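You operate a simulated robot arm through the tools that you are given. There is no shell and no other tool. Be economical: measure what you need, move in short steps, check, and stop when the job is done.

You are at the controls of a simulated two-armed robot. One attempt, no reset.

TASK
On the top of the green bench, fold the cloth in half, so that its two short edges meet.

Only the result counts: the job must be done as asked and must still hold three seconds after the hand-in. Knocking over, shifting, dropping, spilling or breaking anything else fails it. Flat cloth is picked up by pressing the open fingertips on it (5 to 10 N) and closing them slowly along it; thin cloth reads only 2 to 8 mm in the jaws.

THE ROBOT
Two 7-joint arms with two-finger grippers on one trunk, on a base that drives. Base frame: it is fixed to the floor where the robot stands at the start and does not move with it; the origin is under the middle of the robot, x ahead of it, y to its left, z up; the surface under the hand at the start is at about z = 0.85. Units: m, degrees, N and s.
The left shoulder is at the start at [0.057, 0.216, 1.195], the right one opposite. With the tool pointing down near the work surface each hand reaches from about 0.26 to 0.8 m from the robot's upright axis, wherever it stands, measured 20 degrees to its own side. Places, roughly: top of the green bench [0.7, 0.1, 0.8]. Payload 3.18 kg a hand.
Tool frame (each hand has its own): the origin (TCP) lies between the finger pads and is the grasp point; the fingertips stand 0.03 m ahead of it; z points along the fingers, y is the line along which they close. Largest opening 0.144 m; the body of the gripper starts 0.103 m behind the TCP.
Orientation is told as [roll, pitch, yaw] about the base's x, y, z axes, in that order, counted from this pose: with the fingers straight down and closing along the base's y, the tool's x points along the base's -x, its y along +y and its z along -z.

THE INTERFACE
- The arms move only by the tool drive_tool. It takes "left_plan", "right_plan" or both (then of equal length, played together; a hand with none holds still); each is a list of rows, each a list of 7 numbers: the shift along the tool's x, y, z in mm, then the turn, a rotation vector about the tool's x, y, z in degrees, then the closure, from 0 (fully open) to 1 (shut). In form: [[x, y, z, rx, ry, rz, grip], ...]. A call has 1 to 10 rows; each row is the pose to reach, as a shift and turn from the pose commanded when the call began, along the tool's axes at that moment. Rows are played at 5 a second. More than 0.05 m and 8.6 degrees between two rows, or a gripper value outside its range, and nothing of the call is played. Where a pose cannot be reached the arm comes as near as it can. A force on the tool above 40 N (or 10 N above the force at the start of the call, whichever is more), or a blocked arm, ends the call early, and 0.2 s more pass. The fingers move at their own pace and stop on an object; they squeeze with about 31 N. The grip force told is the motor's: it shows also when the fingers shut on nothing. Time passes only in rows, and 0.2 s behind the last, so rows that repeat a pose let the fingers close. It gives the time, the measured TCP pose, the force on the tool (base axes), the opening and the grip force at its end, in the units of the frame above (readings bear some noise), with the torque about the TCP (base axes, N m) and any sound that the robot's microphone picked up.
- Cameras (640 x 400 px; columns grow to the right, rows downward): "scene" is now at [0.1191, 0.0277, 1.3795]; the picture's right is [0.33, -0.94, 0.00], its down [-0.74, -0.26, -0.63] and it looks along [0.59, 0.21, -0.78] (base axes); focal length 281 px, centre (320, 200). "left" rides on the left gripper at [0.076, -0.016, -0.143] in its tool frame; the picture's right is [0.21, 0.98, 0.00], its down [-0.84, 0.18, -0.51] and it looks along [-0.50, 0.10, 0.86] (tool axes); focal length 218 px, centre (320, 200). "right" rides on the right gripper at [0.076, 0.016, -0.143] in its tool frame; the picture's right is [-0.21, 0.98, 0.00], its down [-0.84, -0.18, -0.51] and it looks along [-0.50, -0.11, 0.86] (tool axes); focal length 218 px, centre (320, 200). There is no depth. A picture from a camera that has moved, and an enlarged one, comes with that camera's place and axes in the base frame and with its lens. The place of the scene camera against the robot may be out by one fixed shift of up to 0.025 m in any direction.
- snapshot(camera): a new picture of that camera. It takes no simulated time.
- raise_lower(by): slides the trunk up (or, below 0, down) by that many m; the arms and the scene camera ride with it, the base frame stays. It gives what a move gives, with no picture.
- base_move(legs): drives the robot by 1 to 6 legs, each [ahead, left, turn to the left] in m, m and degrees, along the robot's own axes; the way and the turn of a leg run together, so that a leg with both is an arc; at most 1.5 m and 180 degrees a leg. The arms and the cameras ride along, it lands a little off, and it stops where it bumps. It gives what a move gives.
- aim_head(pan, tilt): turns the head with the scene camera to pan (to the left, within 80 degrees either way) and tilt (down, from -29 to 69), counted from straight ahead of the robot. It gives what a move gives.
- close_up(camera, box): a new picture of the part [left, top, right, bottom] of that camera's present view, enlarged. It takes no simulated time.
- sign_off(): hands the job in; it is judged then, once.

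Work in short steps. Places have to be worked out from the pictures, the camera data and where the tool is seen: move nearer, look again, correct. Check each grasp and each placing, and mend what went wrong. You have 120 turns and 100 pictures in all, those below and enlarged ones among them. Open the grippers and draw the arms clear of the work before you hand the job in, unless the task says otherwise; then end with one line.

The tools are called after "Call:" as a command line: name --argument value ..., lists and objects as JSON in quotes. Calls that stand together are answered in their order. drive_tool: Moves the arms, as the interface text tells. Its arguments: {"type":"object","properties":{"left_plan":{"type":"array","items":{"type":"array","items":{"type":"number"}}},"right_plan":{"type":"array","items":{"type":"array","items":{"type":"number"}}}},"required":[]} The other tools are called the same way: raise_lower (by) slides the trunk up or down; base_move (legs) drives the base; aim_head (pan, tilt) turns the head that bears the scene camera; snapshot (camera) takes a picture; close_up (camera, box) takes an enlarged picture of a part of a camera's view; sign_off () hands the job in.

At the start:

```text
clock: 0.0
left_position: [0.4146, 0.2709, 1.0525]
left_tool_rot: [0.0, 0.0, 0.1]
left_force: [0.0, -0.6, -0.1]
left_ft_torque: [0.01, -0.01, 0.01]
left_grip_width: 0.1439
left_grip_force: 0.0
right_position: [0.4157, -0.0509, 0.9876]
right_tool_rot: [0.0, 0.0, 0.0]
right_force: [0.2, 0.5, -0.1]
right_ft_torque: [0.01, 0.02, 0.02]
right_grip_width: 0.1441
right_grip_force: 0.0
trunk travel left (down, up): [-0.275, 0.094]
robot x, y, heading: [0.0035, -0.0017, 0.0]
head pan, tilt: [19.3, 51.3]
```

scene: 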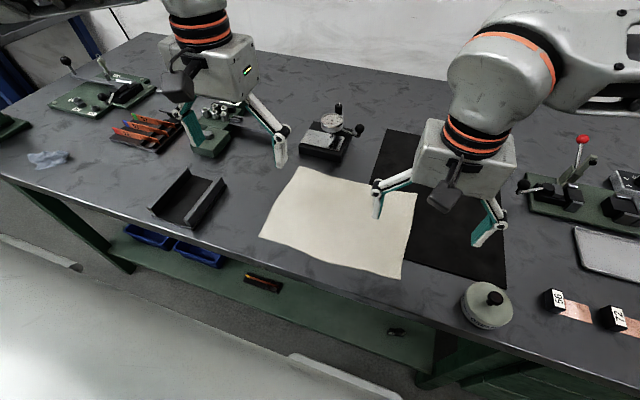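
right: 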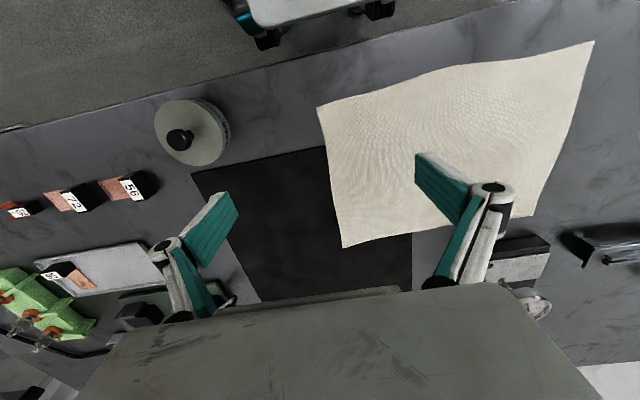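
left: 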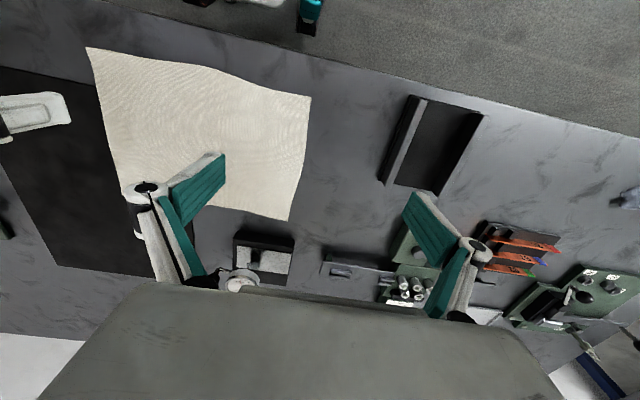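

The cloth lies at about x 0.385–0.61, y −0.05–0.26, so its short edges run along x. I'll raise the trunk, then shift the base right and turn it left. That lets both hands take the left short edge without crossing.

Call:
raise_lower --by 0.08

Call:
base_move --legs '[[0, -0.165, 0], [0, 0, 45]]'

Call:
aim_head --pan 0 --tilt 52

Call:
snapshot --camera "scene"

```text
clock: 1.2
left_position: [0.4133, 0.2714, 1.1314]
left_tool_rot: [-0.1, -0.1, 0.1]
left_force: [0.0, -0.3, -1.1]
left_ft_torque: [-0.02, 0.02, -0.03]
left_grip_width: 0.1441
left_grip_force: 0.0
right_position: [0.4156, -0.0503, 1.0666]
right_tool_rot: [0.0, 0.0, 0.1]
right_force: [-1.0, -0.7, 0.0]
right_ft_torque: [-0.02, 0.06, -0.02]
right_grip_width: 0.1437
right_grip_force: 0.0
trunk travel left (down, up): [-0.355, 0.014]
robot x, y, heading: [-0.002, 0.0072, 0.2]
head pan, tilt: [19.3, 51.3]
```

```text
clock: 5.3
left_position: [0.1029, 0.3178, 1.132]
left_tool_rot: [0.0, 0.0, 44.8]
left_force: [-0.3, -0.2, 0.4]
left_ft_torque: [0.04, -0.01, 0.01]
left_grip_width: 0.1441
left_grip_force: 0.1
right_position: [0.3302, 0.0897, 1.0674]
right_tool_rot: [0.0, -0.1, 44.9]
right_force: [0.6, 0.9, -0.8]
right_ft_torque: [-0.01, 0.0, -0.02]
right_grip_width: 0.1441
right_grip_force: 0.0
trunk travel left (down, up): [-0.355, 0.014]
robot x, y, heading: [0.0039, -0.1644, 44.8]
head pan, tilt: [19.3, 51.3]
```

```text
clock: 6.1
left_position: [0.1034, 0.3186, 1.1316]
left_tool_rot: [0.0, 0.1, 44.8]
left_force: [-0.2, -0.1, 0.2]
left_ft_torque: [0.0, 0.02, 0.02]
left_grip_width: 0.144
left_grip_force: 0.0
right_position: [0.3312, 0.0896, 1.0682]
right_tool_rot: [0.0, 0.0, 44.9]
right_force: [-0.3, 0.1, -0.2]
right_ft_torque: [0.01, 0.0, 0.0]
right_grip_width: 0.1441
right_grip_force: 0.1
trunk travel left (down, up): [-0.355, 0.014]
robot x, y, heading: [0.0004, -0.1646, 44.6]
head pan, tilt: [0.0, 52.0]
```

```text
96 pictures are left
camera scene: at [0.0786, -0.0827, 1.4594], right [0.7, -0.71, 0.0], down [-0.56, -0.56, -0.62], along [0.44, 0.43, -0.79], focal length 281 px, centre (320, 200)
```

scene: 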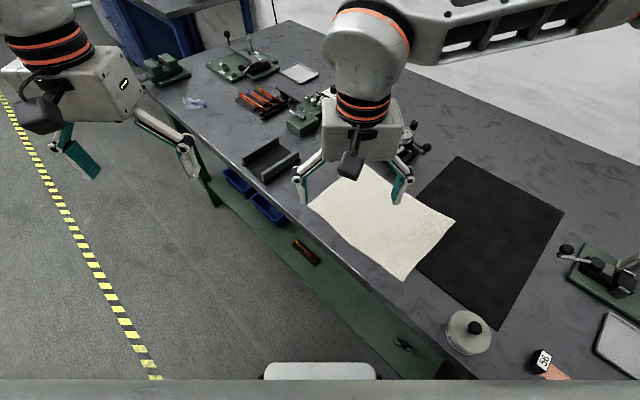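

Base is at heading 45° with clear reach. I'll send the right hand over the far-left corner of the cloth, with fingers closing along base y, staying high.

Call:
drive_tool --right_plan '[[-40, -11, 10, 0, 0, 6.4, 0], [-80, -22, 20, 0, 0, 12.8, 0], [-120, -33, 30, 0, 0, 19.2, 0], [-160, -44, 40, 0, 0, 25.6, 0], [-200, -55, 50, 0, 0, 32, 0], [-241, -66, 60, 0, 0, 38.5, 0], [-282, -77, 68, 0, 0, 44.9, 0], [-282, -77, 68, 0, 0, 44.9, 0]]'

Call:
snapshot --camera "right"

Call:
snapshot --camera "scene"

```text
clock: 7.9
left_position: [0.1035, 0.3168, 1.1312]
left_tool_rot: [0.0, 0.0, 44.9]
left_force: [-0.2, -0.1, 0.7]
left_ft_torque: [0.0, 0.02, -0.02]
left_grip_width: 0.1438
left_grip_force: 0.0
right_position: [0.583, 0.2339, 0.9986]
right_tool_rot: [0.1, -0.1, -0.1]
right_force: [0.0, -0.4, 0.3]
right_ft_torque: [0.01, -0.01, -0.01]
right_grip_width: 0.1441
right_grip_force: 0.0
trunk travel left (down, up): [-0.355, 0.014]
robot x, y, heading: [-0.0038, -0.1685, 44.8]
head pan, tilt: [0.0, 52.0]
```

```text
95 pictures are left
camera right: at [0.5074, 0.2494, 1.1416], right [0.21, 0.98, 0.0], down [0.84, -0.18, 0.51], along [0.5, -0.11, -0.86], focal length 218 px, centre (320, 200)
```

right: 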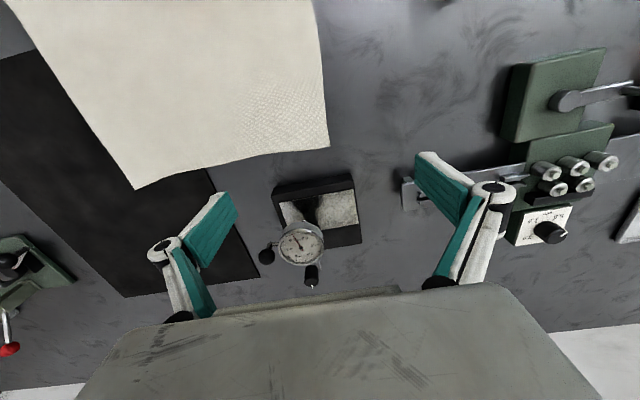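

```text
94 pictures are left
camera scene: at [0.0784, -0.0835, 1.4594], right [0.7, -0.71, 0.0], down [-0.56, -0.55, -0.62], along [0.44, 0.43, -0.79], focal length 281 px, centre (320, 200)
```

scene: 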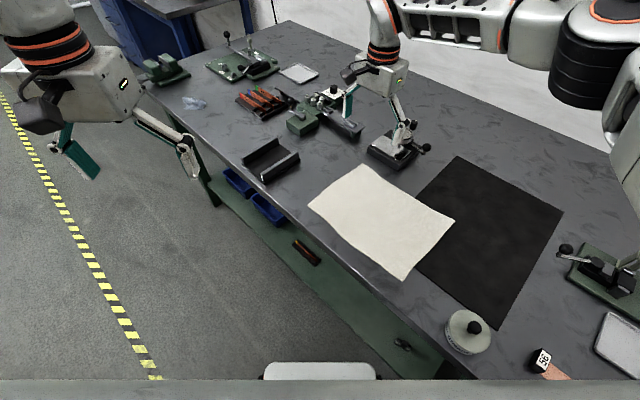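

The right wrist camera puts the far-left corner at about (0.597, 0.242) and the gauge stand beyond x 0.64. I'll bring the left hand above the near-left corner, and set the right hand above its grasp point with a narrow opening.

Call:
drive_tool --left_plan '[[-17, -35, 13, 0, 0, 5.6, 0], [-34, -71, 26, 0, 0, 11.2, 0.1], [-51, -106, 39, 0, 0, 16.8, 0.2], [-68, -142, 52, 0, 0, 22.4, 0.3], [-85, -177, 65, 0, 0, 28, 0.5], [-102, -213, 78, 0, 0, 33.6, 0.6], [-119, -248, 91, 0, 0, 39.2, 0.7], [-136, -284, 100, 0, 0, 44.8, 0.79], [-136, -284, 100, 0, 0, 44.8, 0.79]]' --right_plan '[[0, 0, 0, 0, 0, 0, 0.1], [1, -3, 10, 0, 0, 0, 0.2], [2, -6, 20, 0, 0, 0, 0.3], [3, -9, 30, 0, 0, 0, 0.4], [4, -12, 40, 0, 0, 0, 0.5], [5, -15, 50, 0, 0, 0, 0.6], [6, -18, 60, 0, 0, 0, 0.7], [8, -21, 79, 0, 0, 0, 0.79], [8, -21, 79, 0, 0, 0, 0.79]]'

Call:
snapshot --camera "right"

Call:
snapshot --camera "left"

Call:
snapshot --camera "scene"

```text
clock: 9.9
left_position: [0.3528, 0.2278, 1.0428]
left_tool_rot: [0.0, -0.1, 7.0]
left_force: [-0.3, -0.4, -0.4]
left_ft_torque: [0.01, 0.03, 0.0]
left_grip_width: 0.0302
left_grip_force: 0.1
left hand out of reach, approached as far as the arm can: row 7, 8, 9
right_position: [0.578, 0.213, 0.9199]
right_tool_rot: [0.0, 0.0, -0.1]
right_force: [-1.6, -1.3, 0.4]
right_ft_torque: [0.04, -0.03, 0.02]
right_grip_width: 0.03
right_grip_force: 0.0
trunk travel left (down, up): [-0.355, 0.014]
robot x, y, heading: [0.0022, -0.162, 44.3]
head pan, tilt: [0.0, 52.0]
```

```text
93 pictures are left
camera right: at [0.5018, 0.2283, 1.0623], right [0.21, 0.98, 0.0], down [0.84, -0.18, 0.51], along [0.5, -0.11, -0.86], focal length 218 px, centre (320, 200)
```

right: 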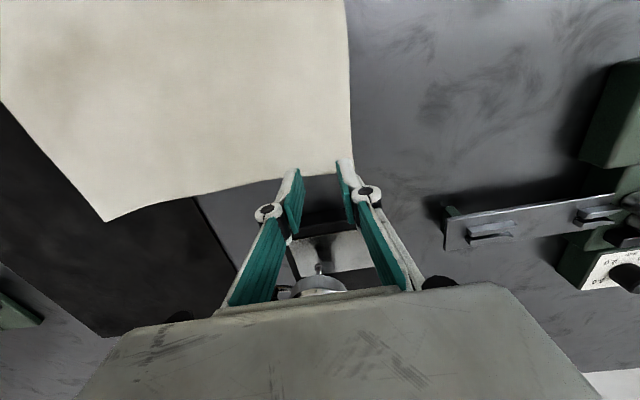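

```text
92 pictures are left
camera left: at [0.2786, 0.2022, 1.1851], right [-0.33, 0.95, 0.0], down [0.81, 0.28, 0.51], along [0.48, 0.17, -0.86], focal length 218 px, centre (320, 200)
```

left: 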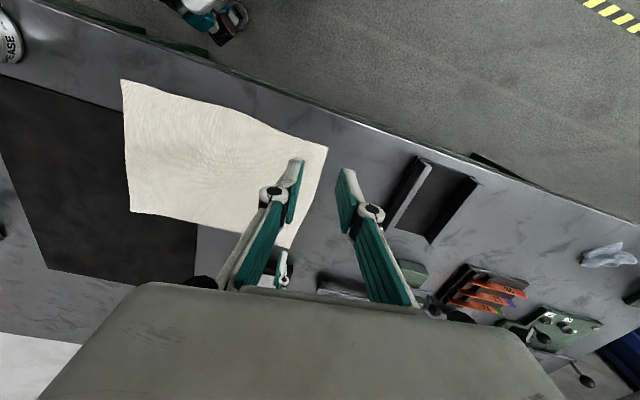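

```text
91 pictures are left
camera scene: at [0.0788, -0.0831, 1.4594], right [0.7, -0.71, 0.0], down [-0.56, -0.55, -0.62], along [0.44, 0.43, -0.79], focal length 281 px, centre (320, 200)
```

scene: 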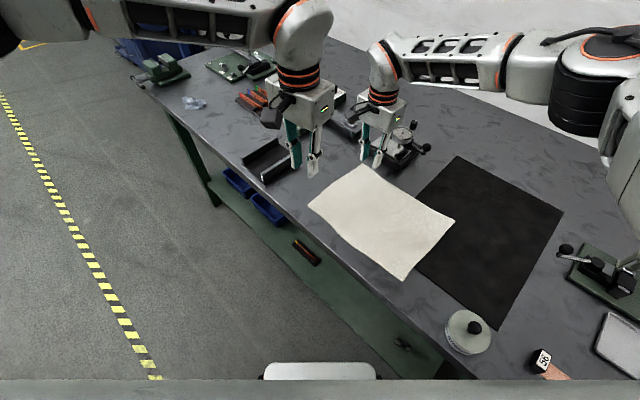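

The left wrist hits a limit near yaw 7°, so I'll use yaw of about 20° for the left hand. First I'll just rotate it back, and read where the commanded pose stands.

Call:
drive_tool --left_plan '[[0, 0, 0, 0, 0, -7, 0.79], [0, 0, 0, 0, 0, -14, 0.79], [0, 0, 0, 0, 0, -14, 0.79]]'

```text
clock: 10.7
left_position: [0.3529, 0.2283, 1.0427]
left_tool_rot: [-0.1, 0.0, 21.0]
left_force: [-0.1, -0.5, -0.8]
left_ft_torque: [-0.03, -0.03, -0.01]
left_grip_width: 0.0302
left_grip_force: 0.1
right_position: [0.5779, 0.212, 0.9193]
right_tool_rot: [0.0, 0.0, -0.1]
right_force: [0.7, -0.7, 0.1]
right_ft_torque: [0.0, 0.01, -0.02]
right_grip_width: 0.03
right_grip_force: 0.1
trunk travel left (down, up): [-0.355, 0.014]
robot x, y, heading: [0.0005, -0.1656, 44.9]
head pan, tilt: [0.0, 52.0]
```

Commanded pose follows the measured one. Moving the left hand above its grasp point at (0.395, 0.211).

Call:
drive_tool --left_plan '[[-11, -10, 37, 0, 0, 0, 0.79], [-22, -20, 75, 0, 0, 0, 0.79], [-33, -31, 113, 0, 0, 0, 0.79], [-33, -31, 113, 0, 0, 0, 0.79]]'

Call:
snapshot --camera "left"

Call:
snapshot --camera "scene"

```text
clock: 11.7
left_position: [0.3955, 0.209, 0.935]
left_tool_rot: [0.0, 0.0, 21.0]
left_force: [-0.6, 0.0, 0.2]
left_ft_torque: [0.0, 0.0, -0.01]
left_grip_width: 0.0304
left_grip_force: 0.1
right_position: [0.5785, 0.2138, 0.9209]
right_tool_rot: [0.0, 0.0, 0.0]
right_force: [-0.6, 0.4, -0.2]
right_ft_torque: [0.01, 0.0, -0.01]
right_grip_width: 0.03
right_grip_force: 0.0
trunk travel left (down, up): [-0.355, 0.014]
robot x, y, heading: [0.0024, -0.1665, 44.9]
head pan, tilt: [0.0, 52.0]
```

```text
90 pictures are left
camera left: at [0.33, 0.1663, 1.077], right [-0.55, 0.84, 0.0], down [0.72, 0.47, 0.51], along [0.43, 0.28, -0.86], focal length 218 px, centre (320, 200)
```

left: 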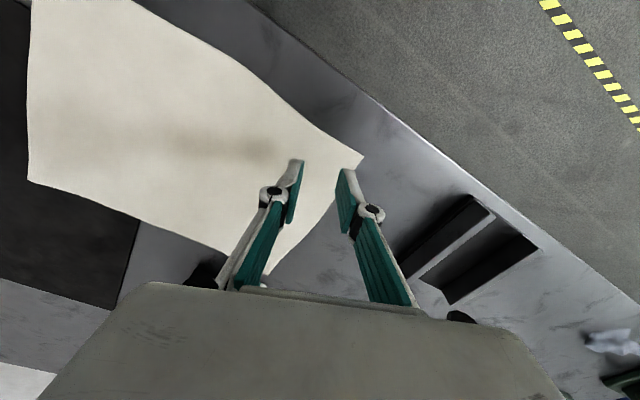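

```text
89 pictures are left
camera scene: at [0.0779, -0.0826, 1.4594], right [0.7, -0.71, 0.0], down [-0.56, -0.56, -0.62], along [0.44, 0.43, -0.79], focal length 281 px, centre (320, 200)
```

scene: 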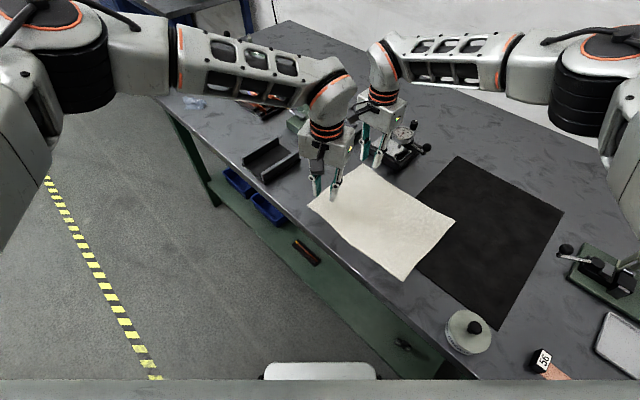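

Both hands are over the corner grasp points, about 30 mm in from the short edge. Lowering both to just above the surface.

Call:
drive_tool --left_plan '[[0, 0, 20, 0, 0, 0, 0.79], [0, 0, 35, 0, 0, 0, 0.79], [0, 0, 45, 0, 0, 0, 0.79], [0, 0, 48, 0, 0, 0, 0.79]]' --right_plan '[[0, 0, 10, 0, 0, 0, 0.79], [0, 0, 22, 0, 0, 0, 0.79], [0, 0, 31, 0, 0, 0, 0.79], [0, 0, 34, 0, 0, 0, 0.79]]'

Call:
close_up --camera "left" --box '[200, 80, 440, 300]'

Call:
close_up --camera "right" --box '[200, 80, 440, 300]'

```text
clock: 12.7
left_position: [0.396, 0.2103, 0.885]
left_tool_rot: [-0.1, 0.0, 21.1]
left_force: [0.5, -0.7, 0.1]
left_ft_torque: [0.02, -0.01, -0.01]
left_grip_width: 0.0301
left_grip_force: 0.2
right_position: [0.5778, 0.2137, 0.8868]
right_tool_rot: [0.0, 0.0, -0.1]
right_force: [-0.3, 0.3, -1.3]
right_ft_torque: [-0.03, -0.02, -0.01]
right_grip_width: 0.0303
right_grip_force: 0.0
trunk travel left (down, up): [-0.355, 0.014]
robot x, y, heading: [-0.002, -0.1658, 44.9]
head pan, tilt: [0.0, 52.0]
```

```text
1.82 times, centred on (320, 190) of left
camera zoom: at [0.3295, 0.1668, 1.0279], right [-0.55, 0.84, 0.0], down [0.72, 0.47, 0.51], along [0.43, 0.28, -0.86], focal length 397 px, centre (320, 218)
```

zoom: 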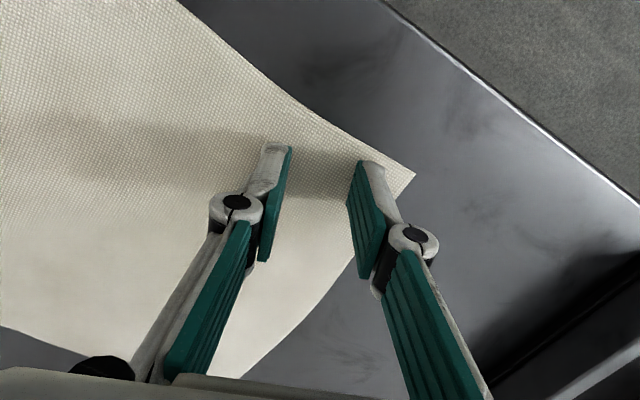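

```text
1.82 times, centred on (320, 190) of right
camera zoom: at [0.501, 0.2294, 1.0288], right [0.21, 0.98, 0.0], down [0.84, -0.18, 0.51], along [0.5, -0.11, -0.86], focal length 397 px, centre (320, 218)
```

zoom: 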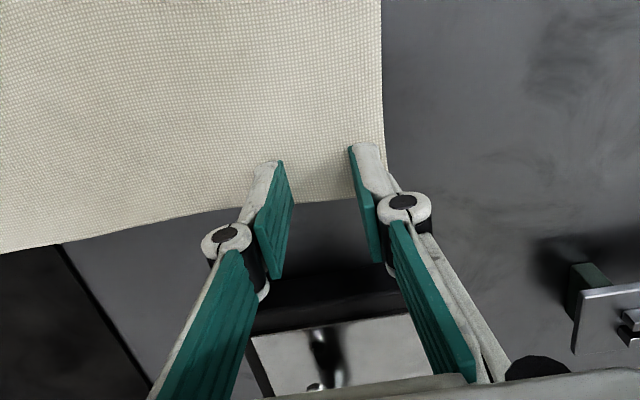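

Both tip pairs look just inside the cloth. Lowering in small steps to get 5–10 N.

Call:
drive_tool --left_plan '[[0, 0, 2, 0, 0, 0, 0.79], [0, 0, 3, 0, 0, 0, 0.79]]' --right_plan '[[0, 0, 3, 0, 0, 0, 0.79], [0, 0, 5, 0, 0, 0, 0.79]]'

```text
clock: 13.3
left_position: [0.397, 0.21, 0.8811]
left_tool_rot: [0.0, 0.0, 21.0]
left_force: [0.1, -0.1, -0.9]
left_ft_torque: [0.03, -0.01, -0.03]
left_grip_width: 0.0302
left_grip_force: 0.1
right_position: [0.5782, 0.2131, 0.8816]
right_tool_rot: [0.0, -0.1, 0.0]
right_force: [-0.1, 0.3, 0.4]
right_ft_torque: [0.01, 0.0, 0.0]
right_grip_width: 0.0303
right_grip_force: 0.0
trunk travel left (down, up): [-0.355, 0.014]
robot x, y, heading: [0.0001, -0.166, 44.8]
head pan, tilt: [0.0, 52.0]
```

No contact yet at 0.881; continuing in 1 mm steps.

Call:
drive_tool --left_plan '[[0, 0, 1, 0, 0, 0, 0.79], [0, 0, 2, 0, 0, 0, 0.79]]' --right_plan '[[0, 0, 1, 0, 0, 0, 0.79], [0, 0, 2, 0, 0, 0, 0.79]]'

```text
clock: 13.9
left_position: [0.3953, 0.2116, 0.8803]
left_tool_rot: [0.0, -0.1, 21.1]
left_force: [2.1, 1.1, 6.6]
left_ft_torque: [0.11, 0.08, 0.0]
left_grip_width: 0.0302
left_grip_force: 0.2
right_position: [0.577, 0.2141, 0.8818]
right_tool_rot: [0.1, 0.1, -0.1]
right_force: [-1.5, 0.4, 6.5]
right_ft_torque: [-0.02, -0.02, -0.01]
right_grip_width: 0.0302
right_grip_force: 0.1
trunk travel left (down, up): [-0.355, 0.014]
robot x, y, heading: [-0.0004, -0.1678, 44.7]
head pan, tilt: [0.0, 52.0]
```

Both press with about 6.5 N. Closing slowly.

Call:
drive_tool --left_plan '[[0, 0, 0, 0, 0, 0, 0.82], [0, 0, 0, 0, 0, 0, 0.85], [0, 0, 0, 0, 0, 0, 0.88], [0, 0, 0, 0, 0, 0, 0.91], [0, 0, 0, 0, 0, 0, 0.94], [0, 0, 0, 0, 0, 0, 0.97], [0, 0, 0, 0, 0, 0, 1], [0, 0, 0, 0, 0, 0, 1], [0, 0, 0, 0, 0, 0, 1]]' --right_plan '[[0, 0, 0, 0, 0, 0, 0.82], [0, 0, 0, 0, 0, 0, 0.85], [0, 0, 0, 0, 0, 0, 0.88], [0, 0, 0, 0, 0, 0, 0.91], [0, 0, 0, 0, 0, 0, 0.94], [0, 0, 0, 0, 0, 0, 0.97], [0, 0, 0, 0, 0, 0, 1], [0, 0, 0, 0, 0, 0, 1], [0, 0, 0, 0, 0, 0, 1]]'

Call:
close_up --camera "left" --box '[200, 80, 440, 300]'

Call:
close_up --camera "right" --box '[200, 80, 440, 300]'

```text
clock: 15.9
left_position: [0.3941, 0.2104, 0.8799]
left_tool_rot: [0.0, 0.0, 21.1]
left_force: [-0.4, 0.5, 0.9]
left_ft_torque: [-0.01, 0.0, -0.03]
left_grip_width: 0.0039
left_grip_force: 26.9
right_position: [0.5787, 0.2134, 0.8788]
right_tool_rot: [0.0, 0.0, -0.1]
right_force: [0.4, 0.2, 0.5]
right_ft_torque: [0.04, -0.04, 0.01]
right_grip_width: 0.0069
right_grip_force: 31.6
trunk travel left (down, up): [-0.355, 0.014]
robot x, y, heading: [0.0018, -0.1667, 44.7]
head pan, tilt: [0.0, 52.0]
```

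```text
1.82 times, centred on (320, 190) of left
camera zoom: at [0.3286, 0.1668, 1.0226], right [-0.55, 0.84, 0.0], down [0.72, 0.47, 0.51], along [0.43, 0.28, -0.86], focal length 397 px, centre (320, 218)
```

zoom: 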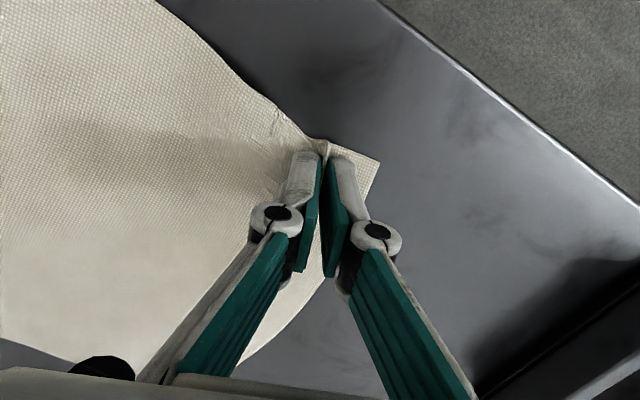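

```text
1.82 times, centred on (320, 190) of right
camera zoom: at [0.5013, 0.2289, 1.0221], right [0.21, 0.98, 0.0], down [0.84, -0.18, 0.51], along [0.5, -0.11, -0.86], focal length 397 px, centre (320, 218)
```

zoom: 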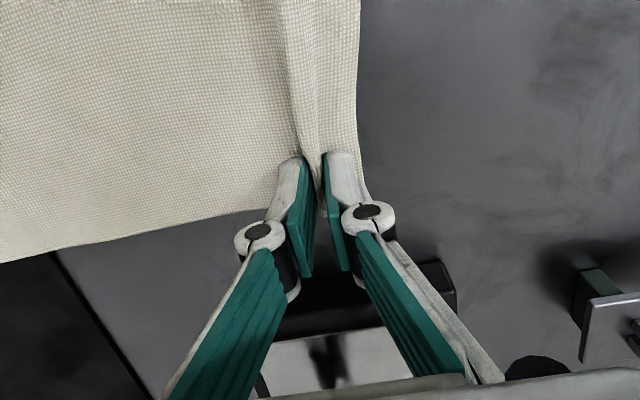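

Both hold a ridge, but about 15–18 mm of edge would be left hanging and would fold back on itself when turned over. I'll release and re-grip right at the edge with one finger outside it. Turning the base back about 12° first should let the left hand line up with the edge.

Call:
drive_tool --left_plan '[[0, 0, 0, 0, 0, 0, 0.9], [0, 0, 0, 0, 0, 0, 0.8], [0, 0, -10, 0, 0, 0, 0.79], [0, 0, -40, 0, 0, 0, 0.79], [0, 0, -80, 0, 0, 0, 0.79]]' --right_plan '[[0, 0, 0, 0, 0, 0, 0.9], [0, 0, 0, 0, 0, 0, 0.8], [0, 0, -10, 0, 0, 0, 0.79], [0, 0, -40, 0, 0, 0, 0.79], [0, 0, -80, 0, 0, 0, 0.79]]'

Call:
base_move --legs '[[0, 0, -12]]'

Call:
snapshot --camera "scene"

Call:
snapshot --camera "right"

Call:
snapshot --camera "left"

```text
clock: 17.1
left_position: [0.3932, 0.2093, 0.9601]
left_tool_rot: [0.1, 0.0, 21.0]
left_force: [-0.1, 0.2, -0.4]
left_ft_torque: [0.03, -0.05, 0.03]
left_grip_width: 0.0304
left_grip_force: 0.0
right_position: [0.5789, 0.214, 0.9584]
right_tool_rot: [0.0, 0.0, -0.1]
right_force: [0.8, -0.2, -0.7]
right_ft_torque: [0.01, 0.02, 0.0]
right_grip_width: 0.0302
right_grip_force: 0.1
trunk travel left (down, up): [-0.355, 0.014]
robot x, y, heading: [0.0017, -0.164, 44.8]
head pan, tilt: [0.0, 52.0]
```

```text
clock: 18.3
left_position: [0.4628, 0.123, 0.9602]
left_tool_rot: [0.1, 0.0, 9.4]
left_force: [1.0, -1.0, 0.9]
left_ft_torque: [0.03, 0.0, 0.02]
left_grip_width: 0.0302
left_grip_force: 0.0
right_position: [0.6437, 0.0885, 0.9585]
right_tool_rot: [0.0, -0.1, -11.8]
right_force: [-0.1, -0.3, 1.0]
right_ft_torque: [0.04, 0.0, 0.02]
right_grip_width: 0.0305
right_grip_force: 0.0
trunk travel left (down, up): [-0.355, 0.014]
robot x, y, heading: [-0.0016, -0.1668, 33.1]
head pan, tilt: [0.0, 52.0]
```

```text
84 pictures are left
camera scene: at [0.0936, -0.1014, 1.4594], right [0.55, -0.84, 0.0], down [-0.66, -0.43, -0.62], along [0.52, 0.34, -0.79], focal length 281 px, centre (320, 200)
```

scene: 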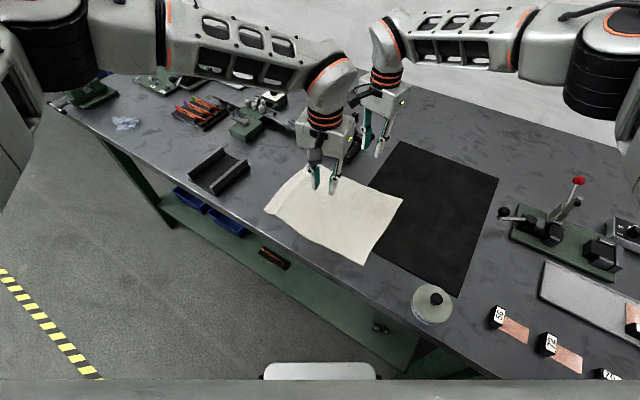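

```text
83 pictures are left
camera right: at [0.5725, 0.1197, 1.1013], right [0.4, 0.91, 0.0], down [0.79, -0.35, 0.51], along [0.46, -0.2, -0.86], focal length 218 px, centre (320, 200)
```

right: 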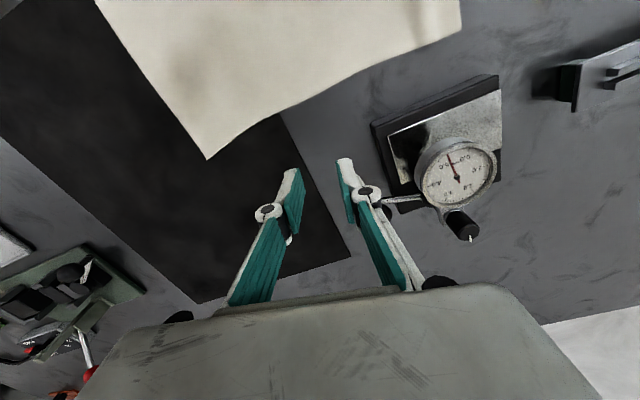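

```text
82 pictures are left
camera left: at [0.3888, 0.0935, 1.103], right [-0.36, 0.93, 0.0], down [0.8, 0.31, 0.51], along [0.47, 0.18, -0.86], focal length 218 px, centre (320, 200)
```

left: 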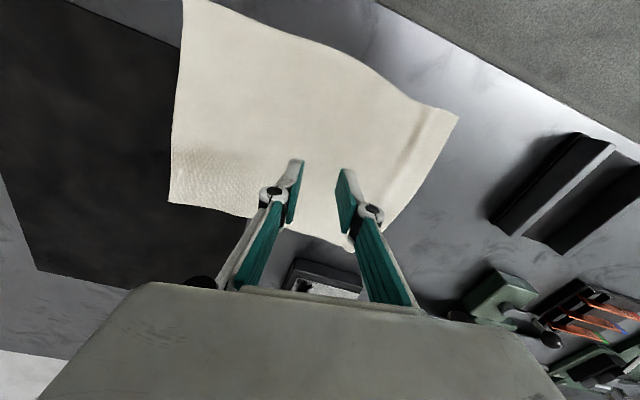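

The left camera puts the left edge from about (0.374, 0.250) to (0.586, 0.23), with a bulge at each old pinch. Moving the left hand first, then the right, to hover over the edge at yaw 0 and clear of the gauge.

Call:
drive_tool --left_plan '[[20, 10, 0, 0, 0, 0, 0.79], [40, 45, 0, 0, 0, 3, 0.82], [49, 85, 0, 0, 0, 6, 0.84], [49, 122, 0, 0, 0, 9.4, 0.86], [49, 122, 0, 0, 0, 9.4, 0.86]]'

Call:
drive_tool --right_plan '[[45, 0, -20, 0, 0, 0, 0.79], [88, 10, -20, 0, 0, -3, 0.82], [95, 48, -10, 0, 0, -6, 0.84], [95, 85, 0, 0, 0, -9, 0.86], [95, 119, 0, 0, 0, -11.8, 0.86], [95, 119, 0, 0, 0, -11.8, 0.86]]'

Call:
snapshot --camera "right"

Call:
snapshot --camera "left"

```text
clock: 19.5
left_position: [0.3948, 0.2356, 0.9613]
left_tool_rot: [0.1, 0.0, -0.1]
left_force: [0.6, -0.4, -0.2]
left_ft_torque: [0.05, 0.0, -0.02]
left_grip_width: 0.02
left_grip_force: 0.1
right_position: [0.6457, 0.0878, 0.9587]
right_tool_rot: [-0.1, 0.0, -11.8]
right_force: [-0.4, 0.5, 0.6]
right_ft_torque: [0.03, 0.03, 0.02]
right_grip_width: 0.0303
right_grip_force: 0.0
trunk travel left (down, up): [-0.355, 0.014]
robot x, y, heading: [0.0007, -0.1676, 33.0]
head pan, tilt: [0.0, 52.0]
```

```text
clock: 20.9
left_position: [0.395, 0.2348, 0.9602]
left_tool_rot: [-0.1, 0.0, -0.1]
left_force: [0.3, -0.7, -0.7]
left_ft_torque: [0.01, -0.01, 0.01]
left_grip_width: 0.02
left_grip_force: 0.0
right_position: [0.5686, 0.2113, 0.9591]
right_tool_rot: [0.0, 0.0, 0.1]
right_force: [0.3, -0.8, 0.5]
right_ft_torque: [0.0, -0.04, -0.01]
right_grip_width: 0.02
right_grip_force: 0.0
right hand out of reach, approached as far as the arm can: row 5, 6
trunk travel left (down, up): [-0.355, 0.014]
robot x, y, heading: [0.0012, -0.1646, 33.1]
head pan, tilt: [0.0, 52.0]
```

```text
81 pictures are left
camera right: at [0.4924, 0.2268, 1.1022], right [0.21, 0.98, 0.0], down [0.84, -0.18, 0.51], along [0.5, -0.11, -0.86], focal length 218 px, centre (320, 200)
```

right: 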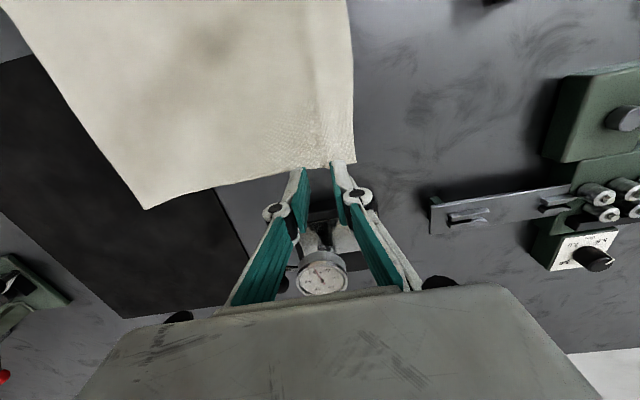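

```text
80 pictures are left
camera left: at [0.3172, 0.2183, 1.1031], right [-0.21, 0.98, 0.0], down [0.84, 0.18, 0.51], along [0.5, 0.1, -0.86], focal length 218 px, centre (320, 200)
```

left: 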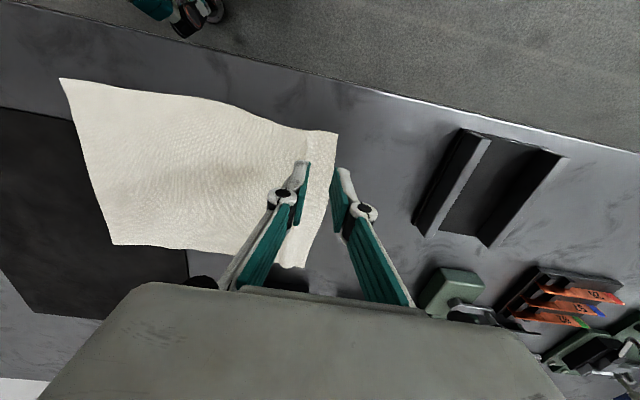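

The right arm is at its reach limit here. Nudging the base 0.045 m toward +y.

Call:
base_move --legs '[[0.025, 0.038, 0]]'

```text
clock: 21.9
left_position: [0.3934, 0.2815, 0.9605]
left_tool_rot: [-0.1, 0.0, 0.0]
left_force: [1.0, 0.0, 0.4]
left_ft_torque: [-0.01, 0.0, 0.0]
left_grip_width: 0.0203
left_grip_force: 0.1
right_position: [0.5694, 0.2575, 0.96]
right_tool_rot: [0.1, 0.1, 0.0]
right_force: [0.1, -0.5, 0.2]
right_ft_torque: [-0.05, -0.06, -0.02]
right_grip_width: 0.0201
right_grip_force: 0.1
trunk travel left (down, up): [-0.355, 0.014]
robot x, y, heading: [0.0002, -0.1212, 33.1]
head pan, tilt: [0.0, 52.0]
```

Moving both to the edge with a 4° roll so the outer finger sits lower, hovering about 1.5 cm up.

Call:
drive_tool --left_plan '[[0, -19, 20, 2, 0, 0, 0.86], [1, -37, 40, 4, 0, 0, 0.86], [1, -37, 65, 4, 0, 0, 0.86], [1, -37, 65, 4, 0, 0, 0.86]]' --right_plan '[[-3, -7, 20, 2, 0, 0, 0.86], [-6, -13, 40, 4, 0, 0, 0.86], [-6, -13, 65, 4, 0, 0, 0.86], [-6, -13, 65, 4, 0, 0, 0.86]]'

Call:
close_up --camera "left" --box '[200, 60, 440, 280]'

Call:
close_up --camera "right" --box '[200, 60, 440, 280]'

```text
clock: 23.1
left_position: [0.3928, 0.2439, 0.8952]
left_tool_rot: [-3.9, 0.0, 0.1]
left_force: [0.9, -0.4, 0.1]
left_ft_torque: [0.01, 0.07, 0.01]
left_grip_width: 0.0201
left_grip_force: 0.0
right_position: [0.5948, 0.2103, 0.8955]
right_tool_rot: [-5.3, -1.3, -2.1]
right_force: [0.6, 0.3, -0.7]
right_ft_torque: [0.06, 0.04, 0.01]
right_grip_width: 0.02
right_grip_force: 0.1
right hand out of reach, approached as far as the arm can: row 1, 2, 3, 4
trunk travel left (down, up): [-0.355, 0.014]
robot x, y, heading: [-0.0024, -0.1213, 32.8]
head pan, tilt: [0.0, 52.0]
stopped in row 4 (right hand): the arm was blocked; the commanded pose is now the measured one
```

```text
1.82 times, centred on (320, 170) of left
camera zoom: at [0.3159, 0.2368, 1.0392], right [-0.21, 0.98, -0.07], down [0.84, 0.22, 0.49], along [0.5, 0.05, -0.87], focal length 397 px, centre (320, 254)
```

zoom: 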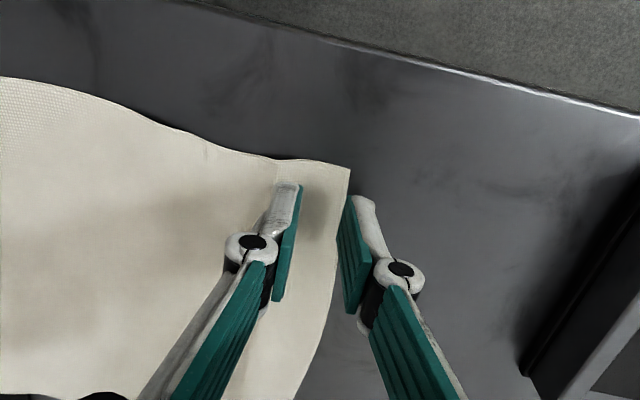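

```text
1.82 times, centred on (320, 170) of right
camera zoom: at [0.516, 0.2423, 1.0334], right [0.25, 0.97, -0.09], down [0.83, -0.16, 0.54], along [0.51, -0.2, -0.84], focal length 397 px, centre (320, 254)
```

zoom: 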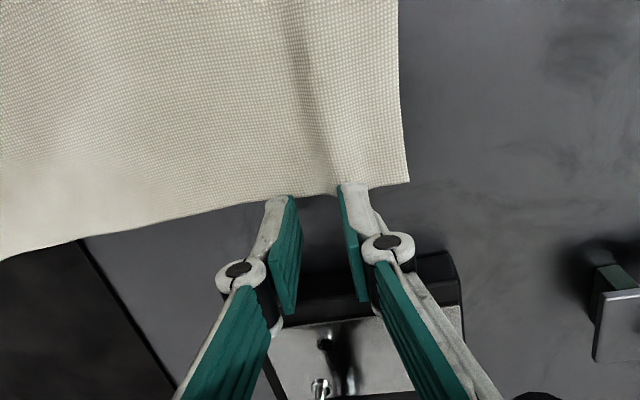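

Left is well placed. The right arm was blocked, so I'll check the scene for arm interference.

Call:
snapshot --camera "scene"

```text
77 pictures are left
camera scene: at [0.0949, -0.0568, 1.4593], right [0.55, -0.84, 0.0], down [-0.66, -0.43, -0.62], along [0.51, 0.34, -0.79], focal length 281 px, centre (320, 200)
```

scene: 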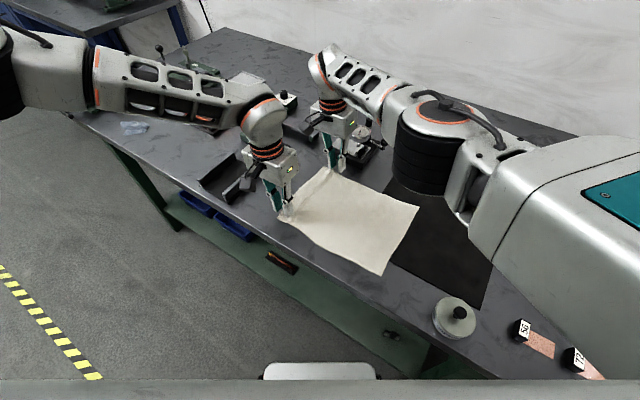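

The right arm's elbow has swung inward, a bad posture near a joint limit. I'll lift both hands, bring the right hand back toward home to recover, and return the heading to about 43°.

Call:
drive_tool --left_plan '[[0, 0, -25, 0, 0, 0, 0.86], [0, 0, -60, -2, 0, 0, 0.86], [0, 0, -100, -4, 0, 0, 0.86]]' --right_plan '[[0, 0, -25, 0, 0, 0, 0.86], [0, 0, -60, -2, 0, 0, 0.86], [0, 0, -100, -4, 0, 0, 0.86]]'

Call:
drive_tool --right_plan '[[0, -40, 0, 0, 0, 0, 0.86], [0, -80, 0, 0, 0, 0, 0.86], [0, -120, 0, 0, 0, 2, 0.86], [20, -160, 0, 0, 0, 2, 0.86], [40, -200, 0, 0, 0, 2, 0.86], [60, -240, 0, 0, 0, 2, 0.86], [80, -280, 0, 0, 0, 2, 0.86], [80, -280, 0, 0, 0, 2, 0.86]]'

Call:
snapshot --camera "scene"

```text
clock: 24.1
left_position: [0.3929, 0.2501, 0.9947]
left_tool_rot: [0.0, 0.2, 0.2]
left_force: [0.5, 1.1, 0.8]
left_ft_torque: [0.0, 0.02, 0.02]
left_grip_width: 0.02
left_grip_force: 0.1
right_position: [0.6291, 0.2209, 1.007]
right_tool_rot: [-0.3, -1.2, -6.0]
right_force: [0.2, -0.1, -0.4]
right_ft_torque: [0.03, 0.02, 0.0]
right_grip_width: 0.02
right_grip_force: 0.1
right hand out of reach, approached as far as the arm can: row 1, 2, 3
trunk travel left (down, up): [-0.355, 0.014]
robot x, y, heading: [0.0013, -0.1223, 32.9]
head pan, tilt: [0.0, 52.0]
stopped in row 3 (right hand): the arm was blocked; the commanded pose is now the measured one
```

```text
clock: 25.9
left_position: [0.392, 0.2502, 0.9958]
left_tool_rot: [0.0, 0.0, 0.2]
left_force: [0.1, -0.4, 0.3]
left_ft_torque: [-0.01, -0.01, -0.02]
left_grip_width: 0.02
left_grip_force: 0.1
right_position: [0.6268, 0.2191, 1.0064]
right_tool_rot: [-0.6, -1.3, -6.0]
right_force: [0.2, -0.6, 0.2]
right_ft_torque: [-0.01, -0.02, 0.02]
right_grip_width: 0.0201
right_grip_force: 0.1
right hand out of reach, approached as far as the arm can: row 1, 2, 3, 4, 5, 6, 7, 8
trunk travel left (down, up): [-0.355, 0.014]
robot x, y, heading: [-0.003, -0.1213, 33.2]
head pan, tilt: [0.0, 52.0]
```

```text
76 pictures are left
camera scene: at [0.0934, -0.0563, 1.4594], right [0.55, -0.84, 0.0], down [-0.66, -0.43, -0.62], along [0.52, 0.34, -0.79], focal length 281 px, centre (320, 200)
```

scene: 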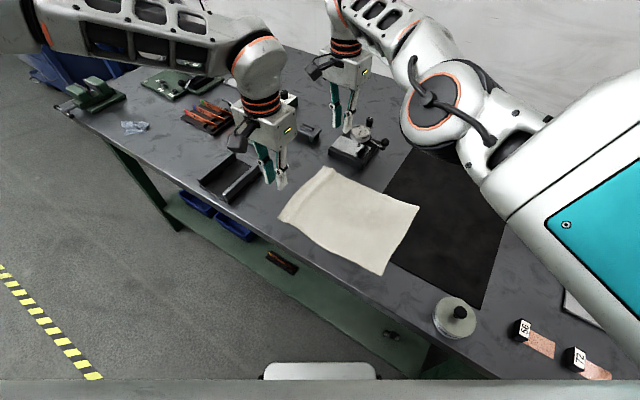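

The right arm ignores that direction because it's stuck at a limit. I'll try turning the wrist back toward its neutral yaw, raising slightly at the same time.

Call:
drive_tool --right_plan '[[0, 0, -10, 0, 0, -8, 0.86], [0, 0, -20, 0, 0, -16, 0.86], [0, 0, -30, 0, 0, -24, 0.86], [0, 0, -30, 0, 0, -30, 0.86]]'

```text
clock: 26.9
left_position: [0.3937, 0.2484, 0.9954]
left_tool_rot: [0.0, -0.1, -0.1]
left_force: [-1.3, 0.2, 0.5]
left_ft_torque: [0.02, 0.02, 0.03]
left_grip_width: 0.0205
left_grip_force: 0.1
right_position: [0.6236, 0.2227, 1.0404]
right_tool_rot: [-0.9, -0.9, 22.6]
right_force: [1.3, -0.3, 0.4]
right_ft_torque: [0.01, 0.01, -0.05]
right_grip_width: 0.0201
right_grip_force: 0.0
right hand out of reach, approached as far as the arm can: row 2, 3, 4
trunk travel left (down, up): [-0.355, 0.014]
robot x, y, heading: [0.0012, -0.1241, 32.9]
head pan, tilt: [0.0, 52.0]
```

It follows now. Trying to pull straight back toward the robot.

Call:
drive_tool --right_plan '[[35, 0, 0, 0, 0, -3, 0.86], [70, 0, 0, 0, 0, -6, 0.86], [105, 0, 0, 0, 0, -9, 0.86], [140, 0, 0, 0, 0, -10, 0.86]]'

Call:
snapshot --camera "scene"

```text
clock: 27.9
left_position: [0.3913, 0.2502, 0.9955]
left_tool_rot: [0.0, -0.1, 0.1]
left_force: [0.0, 0.3, -0.6]
left_ft_torque: [0.0, -0.01, 0.0]
left_grip_width: 0.02
left_grip_force: 0.2
right_position: [0.4956, 0.1692, 1.0377]
right_tool_rot: [-1.2, -0.6, 32.6]
right_force: [0.4, 0.6, 0.6]
right_ft_torque: [0.0, -0.04, 0.02]
right_grip_width: 0.0204
right_grip_force: 0.0
trunk travel left (down, up): [-0.355, 0.014]
robot x, y, heading: [0.0007, -0.1202, 33.1]
head pan, tilt: [0.0, 52.0]
```

```text
75 pictures are left
camera scene: at [0.0927, -0.0565, 1.4594], right [0.55, -0.84, 0.0], down [-0.66, -0.43, -0.62], along [0.52, 0.34, -0.79], focal length 281 px, centre (320, 200)
```

scene: 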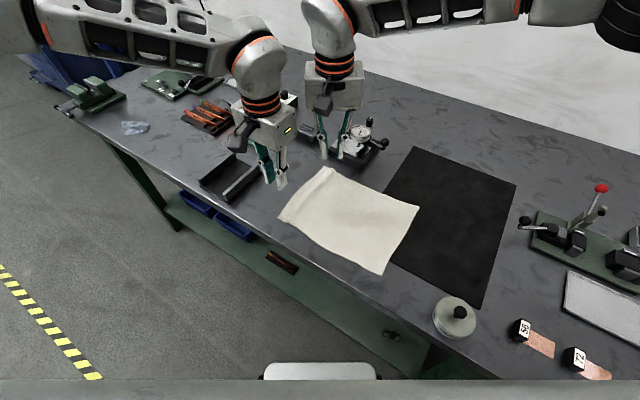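

Arm posture recovered. Turning the base to about 43°, the heading where the right hand worked well.

Call:
base_move --legs '[[0, 0, 10]]'

```text
clock: 29.0
left_position: [0.323, 0.3118, 0.9959]
left_tool_rot: [0.1, 0.0, 9.9]
left_force: [-0.4, 0.3, 0.0]
left_ft_torque: [-0.02, -0.04, 0.0]
left_grip_width: 0.0203
left_grip_force: 0.1
right_position: [0.4384, 0.2513, 1.0387]
right_tool_rot: [-1.1, -0.6, 42.4]
right_force: [0.2, -0.4, -0.9]
right_ft_torque: [-0.02, -0.01, -0.03]
right_grip_width: 0.0202
right_grip_force: 0.0
trunk travel left (down, up): [-0.355, 0.014]
robot x, y, heading: [-0.0027, -0.1233, 43.2]
head pan, tilt: [0.0, 52.0]
```

Moving the right hand to above (0.575, 0.24), turning to yaw 0.

Call:
drive_tool --right_plan '[[-16, -17, 15, 0, 0, 7.1, 0.86], [-31, -33, 30, 0, 0, 14.2, 0.86], [-47, -50, 45, 0, 0, 21.2, 0.86], [-62, -67, 60, 0, 0, 28.3, 0.86], [-78, -84, 75, 0, 0, 35.4, 0.86], [-94, -100, 89, 0, 0, 42.4, 0.86], [-94, -100, 89, 0, 0, 42.4, 0.86]]'

```text
clock: 30.6
left_position: [0.3234, 0.3128, 0.9963]
left_tool_rot: [0.0, 0.0, 9.8]
left_force: [-0.1, -0.7, 0.3]
left_ft_torque: [0.05, -0.01, 0.02]
left_grip_width: 0.0204
left_grip_force: 0.1
right_position: [0.5762, 0.2407, 0.9513]
right_tool_rot: [-0.5, -1.1, -0.1]
right_force: [0.7, -0.9, 0.5]
right_ft_torque: [0.01, -0.01, 0.0]
right_grip_width: 0.0203
right_grip_force: 0.0
trunk travel left (down, up): [-0.355, 0.014]
robot x, y, heading: [0.0028, -0.1199, 43.1]
head pan, tilt: [0.0, 52.0]
```

Right is in place. Bringing the left hand over its corner and both down to about 0.90, with the 4° roll.

Call:
drive_tool --left_plan '[[-20, -27, 16, 0, 0, 0, 0.86], [-40, -54, 32, 1, 0, 1, 0.86], [-57, -80, 50, 2, 0, 2, 0.86], [-57, -80, 75, 4, 0, 3, 0.86], [-57, -80, 96, 4, 0, 3, 0.86], [-57, -80, 96, 4, 0, 3, 0.86]]' --right_plan '[[0, 1, 10, 1, 0, 0, 0.86], [0, 2, 20, 2, 0.5, 0, 0.86], [0, 3, 30, 3, 1, 0, 0.86], [0, 3, 40, 3.5, 1, 0, 0.86], [0, 3, 51, 3.5, 1, 0, 0.86], [0, 3, 51, 3.5, 1, 0, 0.86]]'

Call:
close_up --camera "left" --box '[200, 60, 440, 280]'

Call:
close_up --camera "right" --box '[200, 60, 440, 280]'

```text
clock: 32.0
left_position: [0.393, 0.2427, 0.9011]
left_tool_rot: [-4.0, 0.0, 6.8]
left_force: [-0.8, -0.1, -0.6]
left_ft_torque: [-0.02, 0.0, -0.02]
left_grip_width: 0.0201
left_grip_force: 0.0
right_position: [0.5784, 0.2423, 0.9016]
right_tool_rot: [-3.9, -0.2, -0.1]
right_force: [0.1, 0.3, -0.1]
right_ft_torque: [0.06, 0.01, -0.03]
right_grip_width: 0.0204
right_grip_force: 0.2
trunk travel left (down, up): [-0.355, 0.014]
robot x, y, heading: [0.0011, -0.1247, 42.9]
head pan, tilt: [0.0, 52.0]
```

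```text
1.82 times, centred on (320, 170) of left
camera zoom: at [0.3164, 0.2257, 1.0438], right [-0.32, 0.94, -0.07], down [0.81, 0.31, 0.5], along [0.49, 0.1, -0.87], focal length 397 px, centre (320, 254)
```

zoom: 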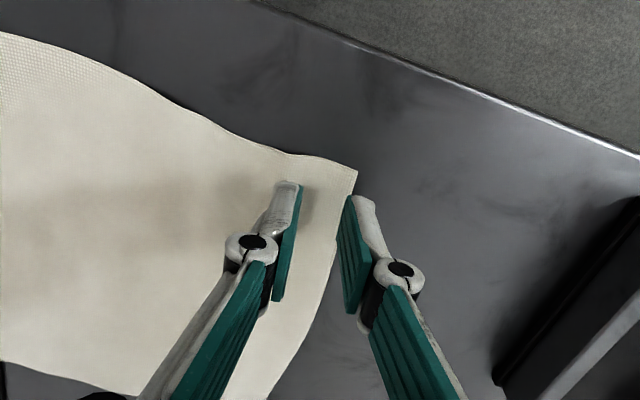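

```text
1.82 times, centred on (320, 170) of right
camera zoom: at [0.5019, 0.268, 1.0425], right [0.21, 0.98, -0.07], down [0.84, -0.15, 0.52], along [0.5, -0.17, -0.85], focal length 397 px, centre (320, 254)
```

zoom: 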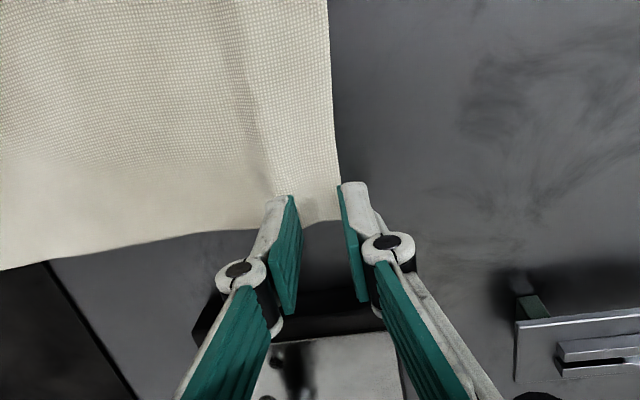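

Edges at y≈0.251 (left hand) and 0.248 (right hand); outer fingers fall just at or outside the edge. Nudging the left +4 mm and right +2 mm in y while lowering close.

Call:
drive_tool --left_plan '[[0, 4, 8, 0, 0, 0, 0.86], [0, 4, 16, 0, 0, 0, 0.86], [0, 4, 18, 0, 0, 0, 0.86]]' --right_plan '[[0, 2, 8, 0, 0, 0, 0.86], [0, 2.5, 16, 0, 0, 0, 0.86], [0, 2.5, 18, 0, 0, 0, 0.86]]'

Call:
close_up --camera "left" --box '[260, 90, 380, 200]'

Call:
close_up --camera "right" --box '[260, 90, 380, 200]'

```text
clock: 32.8
left_position: [0.393, 0.2451, 0.8803]
left_tool_rot: [-4.0, -0.1, 6.9]
left_force: [0.1, 0.8, 0.3]
left_ft_torque: [0.01, 0.02, -0.02]
left_grip_width: 0.0204
left_grip_force: 0.1
right_position: [0.5787, 0.2436, 0.8839]
right_tool_rot: [-3.9, -0.2, -0.2]
right_force: [-0.2, -0.9, -0.4]
right_ft_torque: [-0.05, 0.0, 0.02]
right_grip_width: 0.02
right_grip_force: 0.0
trunk travel left (down, up): [-0.355, 0.014]
robot x, y, heading: [0.0001, -0.1213, 43.2]
head pan, tilt: [0.0, 52.0]
```

```text
3.64 times, centred on (320, 145) of left
camera zoom: at [0.3163, 0.2295, 1.0249], right [-0.32, 0.94, -0.07], down [0.81, 0.31, 0.5], along [0.49, 0.1, -0.87], focal length 794 px, centre (320, 400)
```

zoom: 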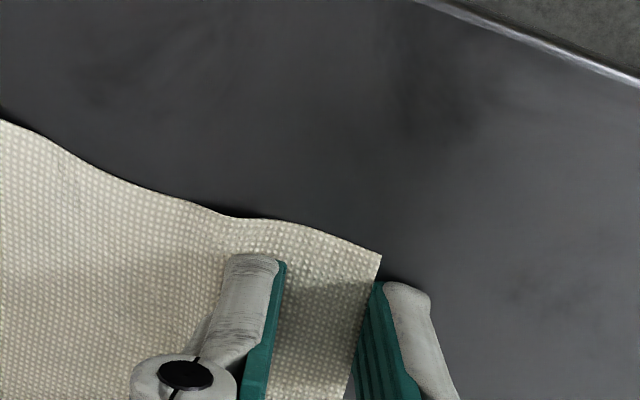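

```text
3.64 times, centred on (320, 145) of right
camera zoom: at [0.5022, 0.2692, 1.0249], right [0.21, 0.98, -0.07], down [0.84, -0.15, 0.52], along [0.5, -0.16, -0.85], focal length 794 px, centre (320, 400)
```

zoom: 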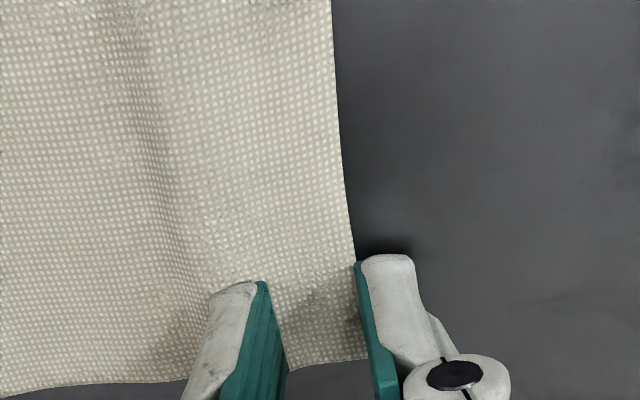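

Both outer fingers sit right at the edge. Shifting the right hand 5 mm inward in x and pressing down gently.

Call:
drive_tool --left_plan '[[0, 0, 0, 0, 0, 0, 0.86], [0, 0, 1, 0, 0, 0, 0.86], [0, 0, 2, 0, 0, 0, 0.86]]' --right_plan '[[5, 0, 1, 0, 0, 0, 0.86], [5, 0, 2, 0, 0, 0, 0.86], [5, 0, 3, 0, 0, 0, 0.86]]'

```text
clock: 33.6
left_position: [0.3918, 0.2456, 0.8798]
left_tool_rot: [-4.0, -0.3, 6.9]
left_force: [-0.4, 2.2, 10.7]
left_ft_torque: [0.11, 0.06, 0.02]
left_grip_width: 0.0194
left_grip_force: 0.1
right_position: [0.5741, 0.2435, 0.8808]
right_tool_rot: [-3.9, -0.2, -0.1]
right_force: [-0.1, -0.3, 0.7]
right_ft_torque: [-0.02, -0.02, 0.03]
right_grip_width: 0.0198
right_grip_force: 0.1
trunk travel left (down, up): [-0.355, 0.014]
robot x, y, heading: [0.0002, -0.1226, 43.3]
head pan, tilt: [0.0, 52.0]
```

Left torque shows the load mainly on the outer finger. Reducing the roll a little so the inner finger bears on the cloth too, and lowering the right hand.

Call:
drive_tool --left_plan '[[0, 0, 0, -1, 0, 0, 0.86], [0, 0, 0, -2, 0, 0, 0.86]]' --right_plan '[[0, 0, 1, -1, 0, 0, 0.86], [0, 0, 2, -2, 0, 0, 0.86]]'

```text
clock: 34.2
left_position: [0.3919, 0.2446, 0.8811]
left_tool_rot: [-2.0, -0.1, 6.9]
left_force: [1.5, -0.3, 6.9]
left_ft_torque: [-0.12, -0.03, 0.0]
left_grip_width: 0.0196
left_grip_force: 0.1
right_position: [0.5747, 0.2441, 0.8798]
right_tool_rot: [-1.8, -0.3, -0.1]
right_force: [-0.9, 1.9, 10.6]
right_ft_torque: [0.13, 0.04, -0.02]
right_grip_width: 0.0199
right_grip_force: 0.0
trunk travel left (down, up): [-0.355, 0.014]
robot x, y, heading: [-0.0003, -0.1218, 43.1]
head pan, tilt: [0.0, 52.0]
```

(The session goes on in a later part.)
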